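You operate a simulated robot arm through the tools that you are given. There is no shell and no other tool. Be economical: measure what you need, move in short steps, check, and stop when the job is done.

Carry out the task below with a simulated robot arm. There is one attempt and no reset: what you move stays moved.

JOB
Fetch the teal scouring pad and set it on top of the purple cover.

It is judged by the outcome, as a careful person would: the job done as asked, and still so three seconds after it is handed in. It fails if anything else is knocked over, pushed out of place, dropped, spilled or broken. A push-on lid holds only when it is set on centred and level and pressed home; a screw cap is set on level and turned clockwise until tight.

ROBOT AND FRAMES
A 6-joint arm with a two-finger parallel gripper, fixed in place. Base frame: the origin is at the foot of the arm, x ahead of it, y to its left, z up; the work surface is at about z = 0. Units: m, degrees, N and s.
With the tool pointing down near the work surface it reaches from about 0.16 to 0.42 m from the base axis. Its first joint turns from -66.0 to 66.0 degrees. Payload 1.57 kg.
The tool frame sits at the grasp point between the pads (the TCP): z along the fingers, y along the line on which they close. The tips reach 0.03 m beyond it. Largest opening 0.08 m; finger width 0.017, thickness 0.012; the body of the gripper, 0.04 by 0.082 m, starts 0.08 m behind the TCP.
Orientation is that of the tool frame in the base frame, as [roll, pitch, yaw] about the fixed x, y, z axes, in that order (R = Rz(yaw) Ry(pitch) Rx(roll)). With the fingers straight down and closing along the base's y, the tool's x points along the base's -x, its y along +y and its z along -z.

CONTROLS
- The arm moves only by the tool apply_moves. Its argument "deltas" is a list that holds one entry, the list of rows, each a list of 7 numbers: the shift along the tool's x, y, z in m, then the turn, a rotation vector about the tool's x, y, z in degrees, then the gripper command, from -1 (fully open) to 1 (shut), values between in proportion. In form: [[[tx, ty, tz, wx, wy, wz, fingers], ...]]. A call has 1 to 12 rows; each row is the pose to reach, as a shift and turn from the pose commanded when the call began, along the tool's axes at that moment. A row lasts 0.2 s, in which the tool goes at most 0.05 m and 8.6 degrees; a call with a longer step from one row to the next is refused whole, and so is a gripper value outside its range. A pose out of reach is approached as far as the arm can. The call stops where the force on the tool passes 40 N (or 10 N more than at its start, if that is more) or the arm is blocked; 0.2 s more then pass. Each finger travels about 0.153 m/s and halts on what it meets, pressing with about 35 N; the grip force reading is that of the motor and also rises with nothing between the fingers. The clock runs only during rows and for 0.2 s after the last one: add rows that repeat a pose to give the fingers time. It gives the time, the measured TCP pose, the force on the tool (base axes), the opening and the grip force at its end, in the units of the frame above (readings bear some noise).
- Cameras (640 x 400 px; columns grow to the right, rows downward): "scene" is fixed at [0.0396, -0.3315, 0.4062]; the picture's right is [0.86, -0.50, 0.00], its down [-0.37, -0.64, -0.67] and it looks along [0.34, 0.58, -0.74] (base axes); focal length 264 px, centre (320, 200). "wrist" rides on the gripper at [-0.032, 0, -0.078] in the tool frame; the picture's right is [0.00, -1.00, 0.00], its down [0.97, 0.00, -0.24] and it looks along [0.24, 0.00, 0.97] (tool axes); focal length 218 px, centre (320, 200).
- snapshot(camera): a new picture of that camera. It takes no simulated time.
- pixel_to_xyz(camera, pixels): for up to 12 pixels [column, row] of the newest picture of that camera ("zoom" is the newest enlarged one), the place [x, y, z] in the base frame of the surface seen there, good to about 0.003 m. It takes no simulated time.
- enlarge(camera, box): a new picture of the part [left, top, right, bottom] of that camera's present view, enlarged. It takes no simulated time.
- hand_in(): hands the job in; it is judged then, once.

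Go step by step. Measure first, check grasps and placings, and put right what went wrong. The budget is 60 turns and 22 pictures, counting those below and the enlarged ones. Unless the task says otherwise, let go and move clear before handing in, and close with one line.

The tools are called after ">>>" by a JSON object that holds its "fn" and its "kwargs". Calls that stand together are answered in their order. apply_moves: Moves the arm, as the interface text tells. Its arguments: {"type":"object","properties":{"deltas":{"type":"array","items":{"type":"array","items":{"type":"array","items":{"type":"number"}}}}},"required":["deltas"]} The other tools are called the same way: snapshot (camera) takes a picture; pixel_to_xyz (camera, pixels) gives the place of the surface under pixels of a picture; enlarge (camera, box) takes an enlarged picture of a part of a camera's view; hand_in () hands the job in.

At the start:

```text
time_s: 0.0
tcp_pos: [0.233, -0.1839, 0.2081]
orientation: [180.0, 0.0, -180.0]
force: [0.5, -0.1, 0.2]
gripper_width: 0.08
grasp_force: 0.1
```

scene: 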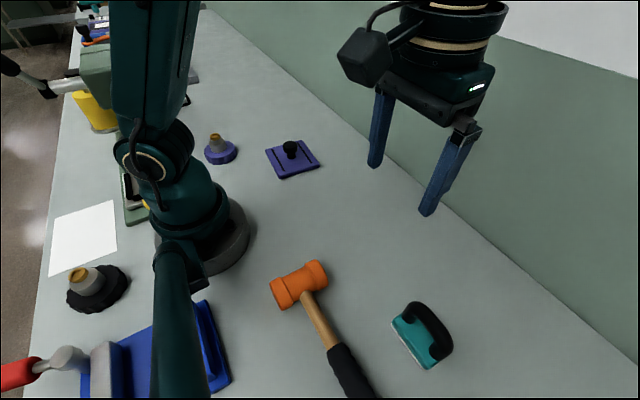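
wrist: 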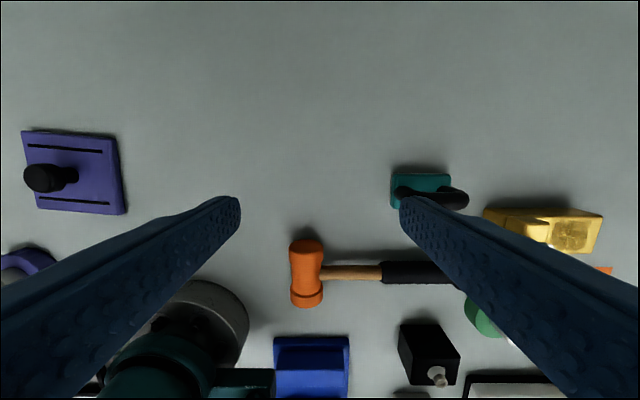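

The teal pad with a black handle is around scene (423,335), and the purple cover with a black knob is around (292,158). I'll enlarge both to see their shapes.

>>> {"fn": "enlarge", "kwargs": {"camera": "scene", "box": [370, 280, 482, 380]}}

>>> {"fn": "pixel_to_xyz", "kwargs": {"camera": "scene", "pixels": [[392, 321], [427, 368], [411, 305], [425, 318], [440, 340], [451, 350], [412, 330], [425, 350], [400, 318]]}}

>>> {"fn": "enlarge", "kwargs": {"camera": "scene", "box": [250, 125, 334, 190]}}

>>> {"fn": "pixel_to_xyz", "kwargs": {"camera": "scene", "pixels": [[266, 151], [301, 141], [319, 163], [282, 178], [290, 144], [290, 153], [305, 160], [277, 153], [285, 168], [300, 145]]}}

```text
4.00 times, centred on (426, 330) of scene
```

zoom: 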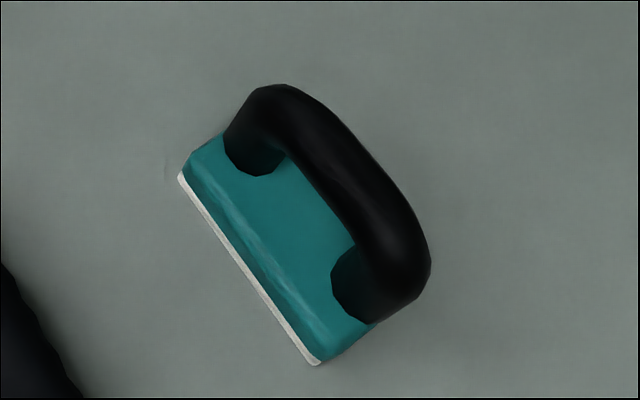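

```text
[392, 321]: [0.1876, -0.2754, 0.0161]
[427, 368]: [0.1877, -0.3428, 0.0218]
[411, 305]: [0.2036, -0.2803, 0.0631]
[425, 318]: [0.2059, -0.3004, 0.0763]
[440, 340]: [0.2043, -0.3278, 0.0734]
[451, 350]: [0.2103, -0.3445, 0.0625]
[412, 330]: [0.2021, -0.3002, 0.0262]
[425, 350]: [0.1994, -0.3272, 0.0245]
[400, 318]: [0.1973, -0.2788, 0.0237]
```

```text
6.15 times, centred on (292, 158) of scene
```

zoom: 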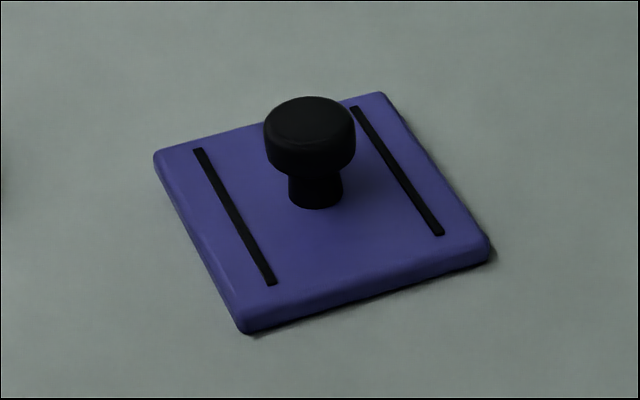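

```text
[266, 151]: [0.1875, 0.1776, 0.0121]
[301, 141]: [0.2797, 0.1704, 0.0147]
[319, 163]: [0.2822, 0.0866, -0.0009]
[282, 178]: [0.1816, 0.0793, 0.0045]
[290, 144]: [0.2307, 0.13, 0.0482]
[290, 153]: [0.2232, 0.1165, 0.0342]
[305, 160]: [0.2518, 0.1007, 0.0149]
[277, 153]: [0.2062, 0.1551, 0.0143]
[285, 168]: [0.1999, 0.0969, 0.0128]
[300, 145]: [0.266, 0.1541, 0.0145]
```

The pad is a body about 0.024 high with its long side along y and an arch handle at x≈0.205, y≈-0.31, top z≈0.076. The cover is a flat plate centred near (0.233,0.128) with a knob in the middle. I'll move above the pad and turn the tool so the fingers close along x, across the handle.

>>> {"fn": "apply_moves", "kwargs": {"deltas": [[[0.003, -0.012, 0, 0, 0, 8.2, -1], [0.006, -0.024, 0, 0, 0, 16.4, -1], [0.009, -0.036, 0, 0, 0, 24.6, -1], [0.012, -0.048, 0, 0, 0, 32.8, -1], [0.015, -0.06, 0, 0, 0, 41, -1], [0.018, -0.075, 0, 0, 0, 49.2, -1], [0.021, -0.09, 0, 0, 0, 57.4, -1], [0.024, -0.1, 0, 0, 0, 65.6, -1], [0.028, -0.11, 0, 0, 0, 73.8, -1], [0.028, -0.12, 0, 0, 0, 82, -1], [0.028, -0.125, 0, 0, 0, 90, -1], [0.028, -0.125, 0, 0, 0, 90, -1]]]}}

>>> {"fn": "snapshot", "kwargs": {"camera": "wrist"}}

```text
time_s: 2.6
tcp_pos: [0.2018, -0.3056, 0.2046]
orientation: [180.0, 0.0, 89.8]
force: [0.4, 0.0, 1.0]
gripper_width: 0.0801
grasp_force: 0.2
out of reach, approached as far as the arm can: row 11, 12
```

```text
17 pictures are left
```

wrist: 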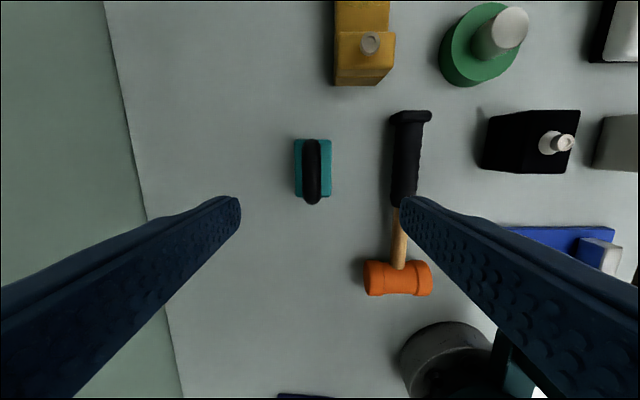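

The handle is nicely in line between the fingers (wrist (312,170)). I'll measure the pad, the handle and the neighbouring hammer.

>>> {"fn": "pixel_to_xyz", "kwargs": {"camera": "wrist", "pixels": [[296, 142], [329, 142], [329, 193], [296, 194], [305, 170], [318, 170], [312, 145], [312, 170], [312, 195], [412, 112], [404, 170], [398, 250]]}}

>>> {"fn": "enlarge", "kwargs": {"camera": "wrist", "box": [272, 130, 352, 210]}}

```text
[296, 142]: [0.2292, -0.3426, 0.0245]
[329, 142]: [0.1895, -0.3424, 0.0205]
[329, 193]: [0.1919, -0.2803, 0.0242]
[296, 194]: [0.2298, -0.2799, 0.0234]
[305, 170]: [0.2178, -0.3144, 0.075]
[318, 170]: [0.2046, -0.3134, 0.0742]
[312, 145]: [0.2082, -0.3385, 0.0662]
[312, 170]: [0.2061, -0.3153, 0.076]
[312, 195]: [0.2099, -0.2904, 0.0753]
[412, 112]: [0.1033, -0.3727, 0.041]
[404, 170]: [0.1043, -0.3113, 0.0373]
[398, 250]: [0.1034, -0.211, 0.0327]
```

```text
5.00 times, centred on (312, 170) of wrist
```

zoom: 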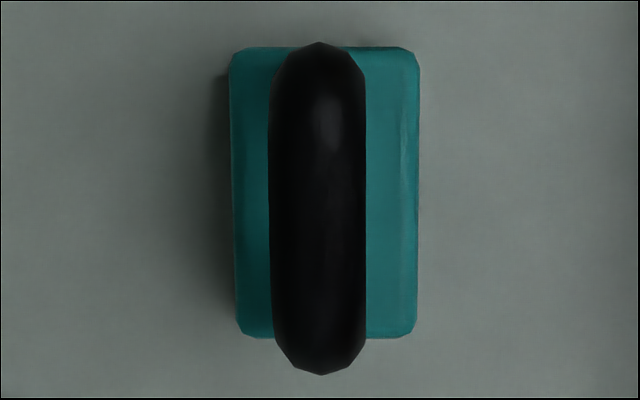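

Pad body centre is (0.210,-0.311), 0.042 wide, and the handle bar runs along y with its top at 0.076. The hammer at x≈0.10 is well clear. I'll come down partway first.

>>> {"fn": "apply_moves", "kwargs": {"deltas": [[[0, 0, 0.03, 0, 0, 0, -1], [-0.003, 0.004, 0.06, 0, 0, 0, -1], [-0.005, 0.008, 0.09, 0, 0, 0, -1], [-0.005, 0.008, 0.095, 0, 0, 0, -1]]]}}

```text
time_s: 3.6
tcp_pos: [0.2097, -0.3111, 0.1114]
orientation: [180.0, 0.0, 90.2]
force: [0.2, -0.5, -0.4]
gripper_width: 0.0802
grasp_force: 0.1
```

The pose is on target in x and y at z 0.111. I'll go down 0.045 and close on the handle.

>>> {"fn": "apply_moves", "kwargs": {"deltas": [[[0, 0, 0.025, 0, 0, 0, -1], [0, 0, 0.045, 0, 0, 0, -1], [0, 0, 0.045, 0, 0, 0, -1], [0, 0, 0.045, 0, 0, 0, 0], [0, 0, 0.045, 0, 0, 0, 1], [0, 0, 0.045, 0, 0, 0, 1], [0, 0, 0.045, 0, 0, 0, 1]]]}}

>>> {"fn": "snapshot", "kwargs": {"camera": "wrist"}}

```text
time_s: 5.2
tcp_pos: [0.2073, -0.3102, 0.0655]
orientation: [179.8, 0.0, 90.1]
force: [1.4, 0.4, 1.9]
gripper_width: 0.0194
grasp_force: 33.6
```

```text
15 pictures are left
```

wrist: 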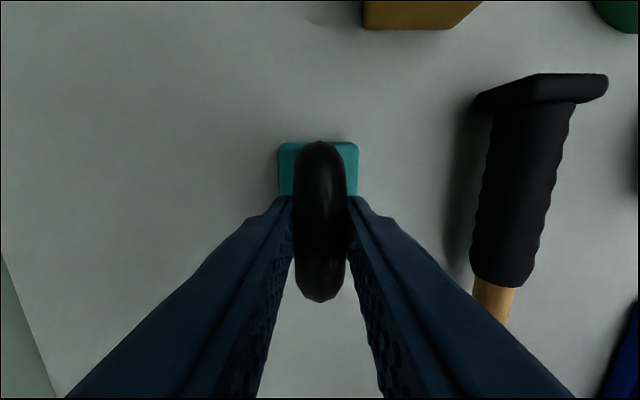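

The grip holds on the handle (opening 0.0194, 33.6 N). I'll lift.

>>> {"fn": "apply_moves", "kwargs": {"deltas": [[[0, 0, -0.02, 0, 0, 0, 1], [0, 0, -0.05, 0, 0, 0, 1], [0.02, 0, -0.08, 0, 0, 0, 1], [0.05, 0, -0.09, 0, 0, 0, 1], [0.05, 0, -0.09, 0, 0, 0, 1]]]}}

>>> {"fn": "snapshot", "kwargs": {"camera": "scene"}}

```text
time_s: 6.4
tcp_pos: [0.2092, -0.2604, 0.1553]
orientation: [179.9, 0.0, 90.0]
force: [0.4, -0.5, -2.5]
gripper_width: 0.0192
grasp_force: 33.8
```

```text
14 pictures are left
```

scene: 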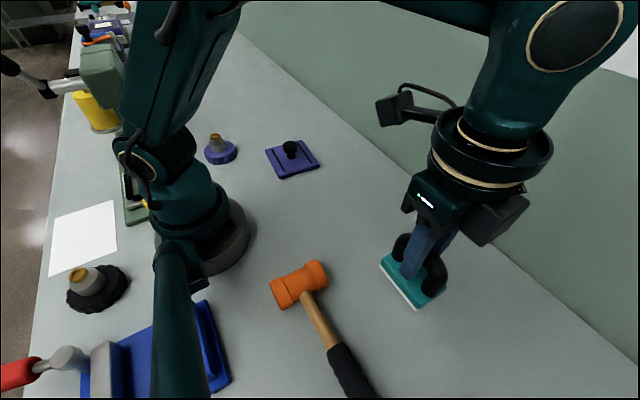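

The pad hangs level and clear. I'll carry it towards the cover, turning the tool back to yaw 180 so the pad's long side lies along x.

>>> {"fn": "apply_moves", "kwargs": {"deltas": [[[0.022, 0.002, 0, 0, 0, -7.5, 1], [0.045, 0.004, 0, 0, 0, -15, 1], [0.067, 0.006, 0, 0, 0, -22.5, 1], [0.09, 0.008, 0, 0, 0, -30, 1], [0.112, 0.01, 0, 0, 0, -37.5, 1], [0.135, 0.012, 0, 0, 0, -45, 1], [0.157, 0.014, 0, 0, 0, -52.5, 1], [0.18, 0.016, 0, 0, 0, -60, 1], [0.205, 0.018, 0, 0, 0, -67.5, 1], [0.23, 0.02, 0, 0, 0, -75, 1], [0.25, 0.022, 0, 0, 0, -82.5, 1], [0.26, 0.023, 0, 0, 0, -90, 1]]]}}

>>> {"fn": "snapshot", "kwargs": {"camera": "wrist"}}

```text
time_s: 9.0
tcp_pos: [0.2322, -0.0001, 0.155]
orientation: [-179.9, 0.0, -179.8]
force: [0.1, -0.5, -2.9]
gripper_width: 0.0195
grasp_force: 32.9
```

```text
13 pictures are left
```

wrist: 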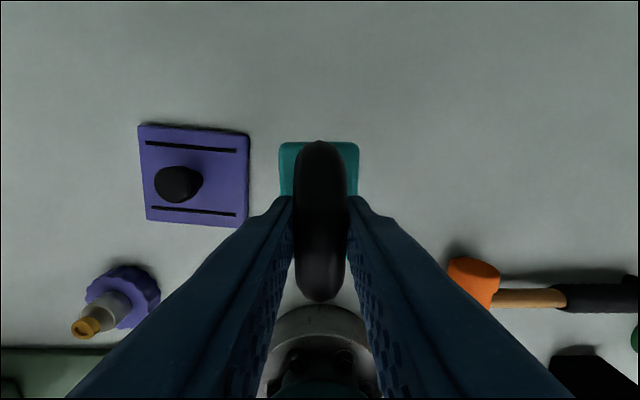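

The cover is fully visible at wrist (138–250,122–228) and the pad is still held level. I'll measure the cover's corners and knob.

>>> {"fn": "pixel_to_xyz", "kwargs": {"camera": "wrist", "pixels": [[140, 125], [248, 134], [246, 225], [147, 218], [197, 178], [205, 185], [175, 182], [158, 182], [194, 195], [220, 180], [245, 180]]}}

>>> {"fn": "enlarge", "kwargs": {"camera": "wrist", "box": [120, 110, 280, 240]}}

>>> {"fn": "enlarge", "kwargs": {"camera": "scene", "box": [240, 100, 400, 200]}}

```text
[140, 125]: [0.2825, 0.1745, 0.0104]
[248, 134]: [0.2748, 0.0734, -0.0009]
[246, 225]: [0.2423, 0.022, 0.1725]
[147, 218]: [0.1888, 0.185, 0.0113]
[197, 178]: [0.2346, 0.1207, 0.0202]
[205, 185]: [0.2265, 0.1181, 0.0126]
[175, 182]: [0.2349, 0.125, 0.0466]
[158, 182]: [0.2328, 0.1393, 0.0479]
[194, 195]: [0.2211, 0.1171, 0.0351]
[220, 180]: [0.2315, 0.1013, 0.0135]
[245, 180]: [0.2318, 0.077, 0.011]
```

```text
3.08 times, centred on (200, 175) of wrist
```

zoom: 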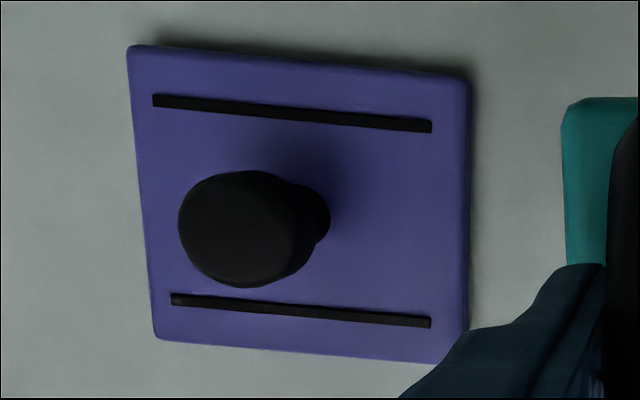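

```text
4.00 times, centred on (320, 150) of scene
```

zoom: 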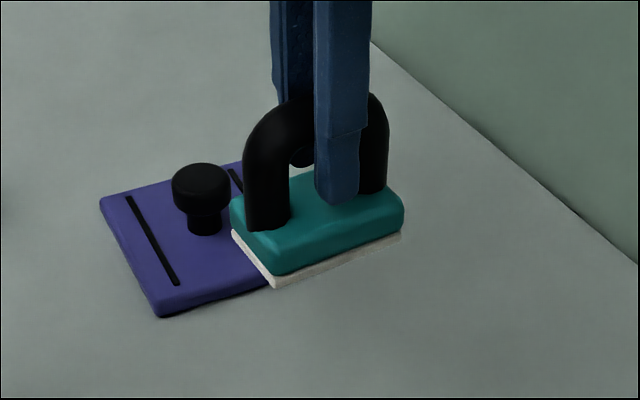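

The cover is turned about 5° (strips slope, corners agree), centre ≈(0.234,0.1275), half-width ≈0.05, top z≈0.0135; the knob (radius ≈0.017) leaves a 0.033 strip. I'll set the pad parallel beside the knob on the -y side, centre around (0.230,0.0865), starting by hovering just outside.

>>> {"fn": "apply_moves", "kwargs": {"deltas": [[[0, 0.025, 0, 0, 0, 2, 1], [0.001, 0.05, 0, 0, 0, 4, 1], [0.002, 0.07, 0.01, 0, 0, 5, 1], [0.002, 0.08, 0.025, 0, 0, 5, 1], [0.002, 0.08, 0.035, 0, 0, 5, 1], [0.002, 0.08, 0.035, 0, 0, 5, 1]]]}}

>>> {"fn": "enlarge", "kwargs": {"camera": "scene", "box": [250, 100, 350, 190]}}

>>> {"fn": "snapshot", "kwargs": {"camera": "wrist"}}

```text
time_s: 10.4
tcp_pos: [0.2301, 0.0798, 0.1194]
orientation: [180.0, 0.0, 175.0]
force: [0.7, -0.1, -3.8]
gripper_width: 0.0193
grasp_force: 33.5
```

```text
4.44 times, centred on (300, 145) of scene
```

zoom: 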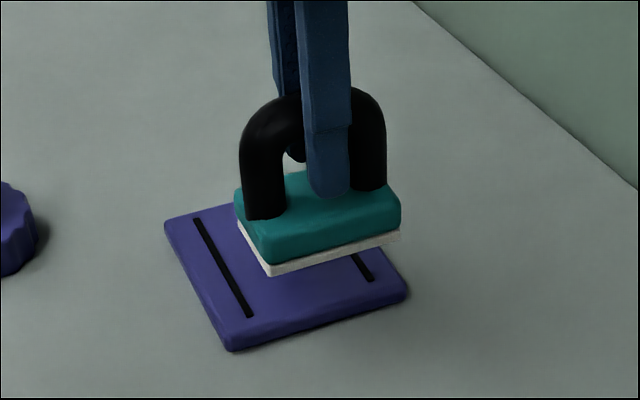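

```text
9 pictures are left
```

wrist: 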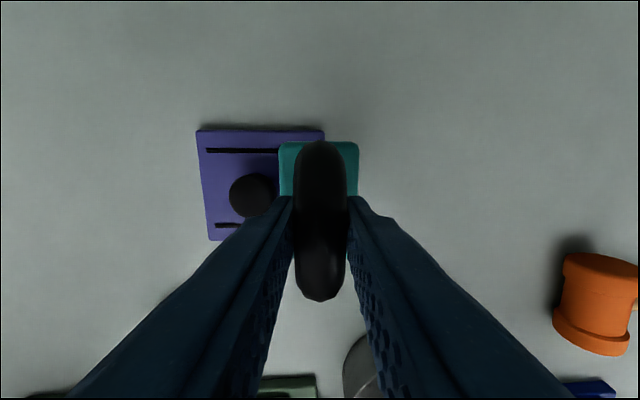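

The pad is parallel to the cover; from the wrist view the knob's near edge is 0.0305 from the tool axis and the pad half-width is 0.021. I'll shift 0.0064 towards the knob (3 mm clearance) and lower to just above the plate.

>>> {"fn": "apply_moves", "kwargs": {"deltas": [[[0, 0.0064, 0, 0, 0, 0, 1], [0, 0.0064, 0.01, 0, 0, 0, 1], [0, 0.0064, 0.02, 0, 0, 0, 1], [0, 0.0064, 0.03, 0, 0, 0, 1], [0, 0.0064, 0.035, 0, 0, 0, 1], [0, 0.0064, 0.035, 0, 0, 0, 1]]]}}

>>> {"fn": "snapshot", "kwargs": {"camera": "wrist"}}

>>> {"fn": "enlarge", "kwargs": {"camera": "scene", "box": [250, 110, 340, 190]}}

```text
time_s: 11.8
tcp_pos: [0.232, 0.0858, 0.0855]
orientation: [180.0, 0.1, 175.0]
force: [0.2, 0.2, -2.1]
gripper_width: 0.0194
grasp_force: 33.4
```

```text
8 pictures are left
```

wrist: 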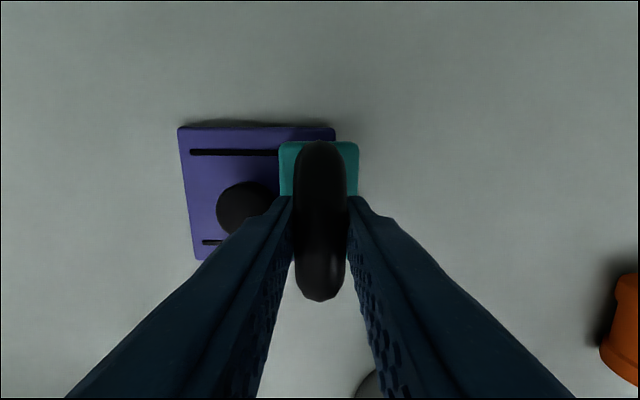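

```text
5.00 times, centred on (295, 150) of scene
```

zoom: 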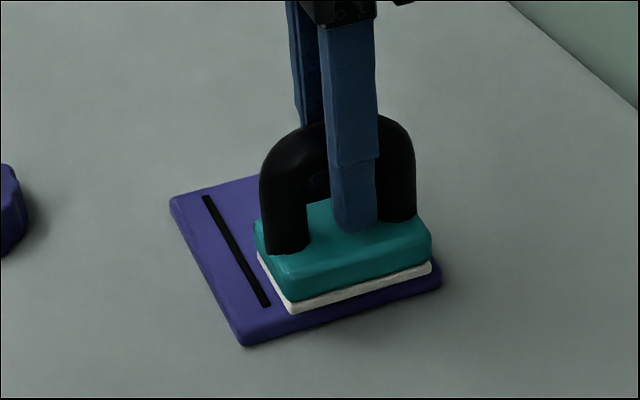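

The knob's near edge (col ≈275) is about 3 mm from the pad's side, and no contact force shows. I'll lower the last few millimetres onto the plate.

>>> {"fn": "apply_moves", "kwargs": {"deltas": [[[0, 0, 0.003, 0, 0, 0, 1], [0, 0, 0.005, 0, 0, 0, 1], [0, 0, 0.006, 0, 0, 0, 1], [0, 0, 0.006, 0, 0, 0, 1]]]}}

```text
time_s: 12.8
tcp_pos: [0.2314, 0.0864, 0.0789]
orientation: [180.0, 0.0, 175.1]
force: [0.7, -0.6, -2.8]
gripper_width: 0.0197
grasp_force: 33.2
```

The force is still about the pad's weight (-2.8 N), so there is no contact yet. I'll go on in 1 mm steps.

>>> {"fn": "apply_moves", "kwargs": {"deltas": [[[0, 0, 0.001, 0, 0, 0, 1], [0, 0, 0.001, 0, 0, 0, 1]]]}}

```text
time_s: 13.4
tcp_pos: [0.2309, 0.0857, 0.0793]
orientation: [-180.0, 0.0, 175.0]
force: [-0.5, 0.3, -3.4]
gripper_width: 0.0194
grasp_force: 33.3
```

>>> {"fn": "apply_moves", "kwargs": {"deltas": [[[0, 0, 0.001, 0, 0, 0, 1], [0, 0, 0.001, 0, 0, 0, 1]]]}}

>>> {"fn": "enlarge", "kwargs": {"camera": "scene", "box": [265, 130, 335, 186]}}

```text
time_s: 14.0
tcp_pos: [0.2306, 0.0856, 0.0768]
orientation: [-180.0, 0.1, 175.1]
force: [0.6, 0.2, -2.8]
gripper_width: 0.0192
grasp_force: 33.3
```

```text
7.14 times, centred on (300, 158) of scene
```

zoom: 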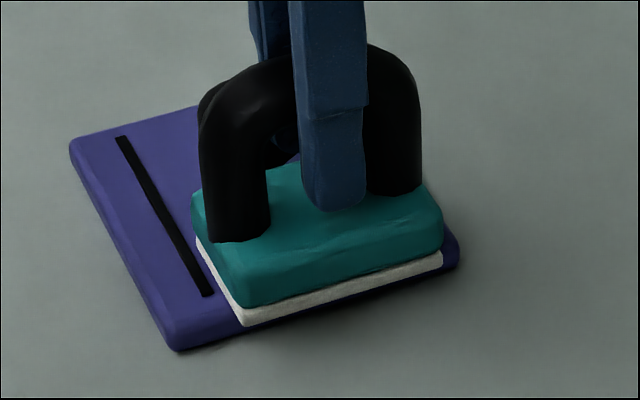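

Force is unchanged (-2.8 N), so the pad is still just above the plate. I'll continue 1 mm at a time.

>>> {"fn": "apply_moves", "kwargs": {"deltas": [[[0, 0, 0.001, 0, 0, 0, 1], [0, 0, 0.001, 0, 0, 0, 1]]]}}

```text
time_s: 14.6
tcp_pos: [0.2322, 0.0861, 0.0766]
orientation: [180.0, 0.0, 175.0]
force: [0.7, 0.2, -0.5]
gripper_width: 0.0191
grasp_force: 32.9
```

The force has dropped to -0.5 N, so the pad is touching. I'll go half a millimetre more.

>>> {"fn": "apply_moves", "kwargs": {"deltas": [[[0, 0, 0.0005, 0, 0, 0, 1], [0, 0, 0.0005, 0, 0, 0, 1]]]}}

```text
time_s: 15.2
tcp_pos: [0.232, 0.0865, 0.0755]
orientation: [179.8, 0.1, 175.1]
force: [-1.1, 0.0, 5.0]
gripper_width: 0.0194
grasp_force: 33.2
```

Contact is firm (+5 N up). The knob is about 2.6 mm outside the finger, so I'll open only about 2 mm per side, rise straight up, and open wider only above the knob.

>>> {"fn": "apply_moves", "kwargs": {"deltas": [[[0, 0, 0, 0, 0, 0, 0.41], [0, 0, 0, 0, 0, 0, 0.41], [0, 0, -0.002, 0, 0, 0, 0.41], [0, 0, -0.006, 0, 0, 0, 0.41], [0, 0, -0.01, 0, 0, 0, 0.3], [0, 0, -0.02, 0, 0, 0, 0.1], [0, 0, -0.04, 0, 0, 0, 0], [0, 0, -0.07, 0, 0, 0, 0]]]}}

>>> {"fn": "enlarge", "kwargs": {"camera": "scene", "box": [250, 110, 350, 190]}}

>>> {"fn": "snapshot", "kwargs": {"camera": "wrist"}}

```text
time_s: 17.0
tcp_pos: [0.232, 0.0859, 0.1478]
orientation: [180.0, 0.1, 175.0]
force: [-0.4, 0.5, -0.8]
gripper_width: 0.0399
grasp_force: 0.1
```

```text
5.00 times, centred on (300, 150) of scene
```

zoom: 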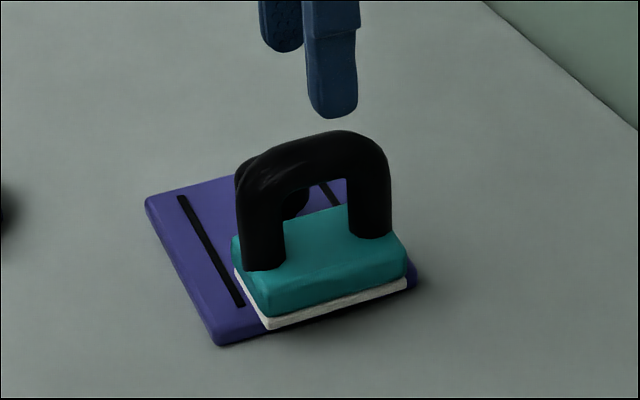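

```text
4 pictures are left
```

wrist: 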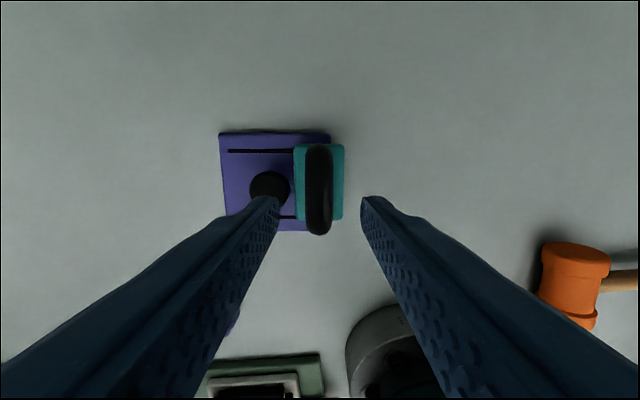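

The pad rests flat on the cover beside the knob (wrist (294–344,145–220)), released with the arm clear. I'll check that it is level.

>>> {"fn": "pixel_to_xyz", "kwargs": {"camera": "wrist", "pixels": [[299, 150], [299, 190], [339, 150], [339, 190], [338, 212], [235, 175], [318, 170]]}}

>>> {"fn": "apply_moves", "kwargs": {"deltas": [[[0, 0, -0.02, 0, 0, 0, 0], [0, 0, -0.03, 0, 0, 0, 0], [0, 0, -0.03, 0, 0, 0, 0], [0, 0, -0.03, 0, 0, 0, 0], [0, 0, -0.03, 0, 0, 0, 0]]]}}

>>> {"fn": "snapshot", "kwargs": {"camera": "scene"}}

```text
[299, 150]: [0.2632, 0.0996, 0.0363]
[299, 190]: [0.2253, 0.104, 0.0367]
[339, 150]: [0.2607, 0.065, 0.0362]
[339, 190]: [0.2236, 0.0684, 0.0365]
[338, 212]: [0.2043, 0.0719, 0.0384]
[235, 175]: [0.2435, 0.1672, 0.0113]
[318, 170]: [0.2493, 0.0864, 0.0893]
```

```text
time_s: 18.2
tcp_pos: [0.2315, 0.0855, 0.1742]
orientation: [180.0, 0.1, 175.0]
force: [-0.4, 0.3, -0.1]
gripper_width: 0.0398
grasp_force: 0.0
```

```text
3 pictures are left
```

scene: 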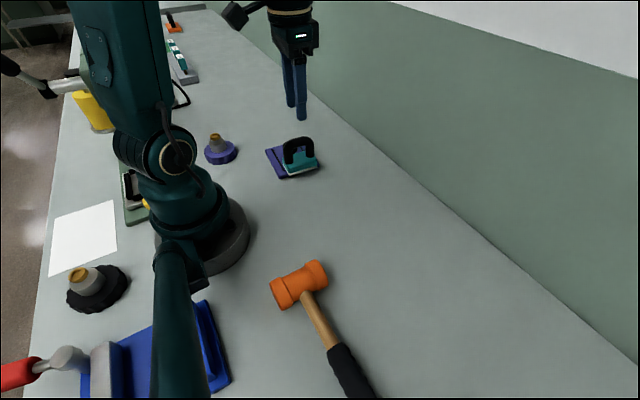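

The pad's top is level at z≈0.0365 on all sides, it is stable on the cover at scene (298,155), and nothing else has moved. I'm handing in.

>>> {"fn": "hand_in", "kwargs": {}}

```text
The job is handed in.
```

The teal scouring pad is sitting flat on the purple cover, beside its knob and overhanging the cover's edge by about 1 cm; the gripper has let go and moved clear.
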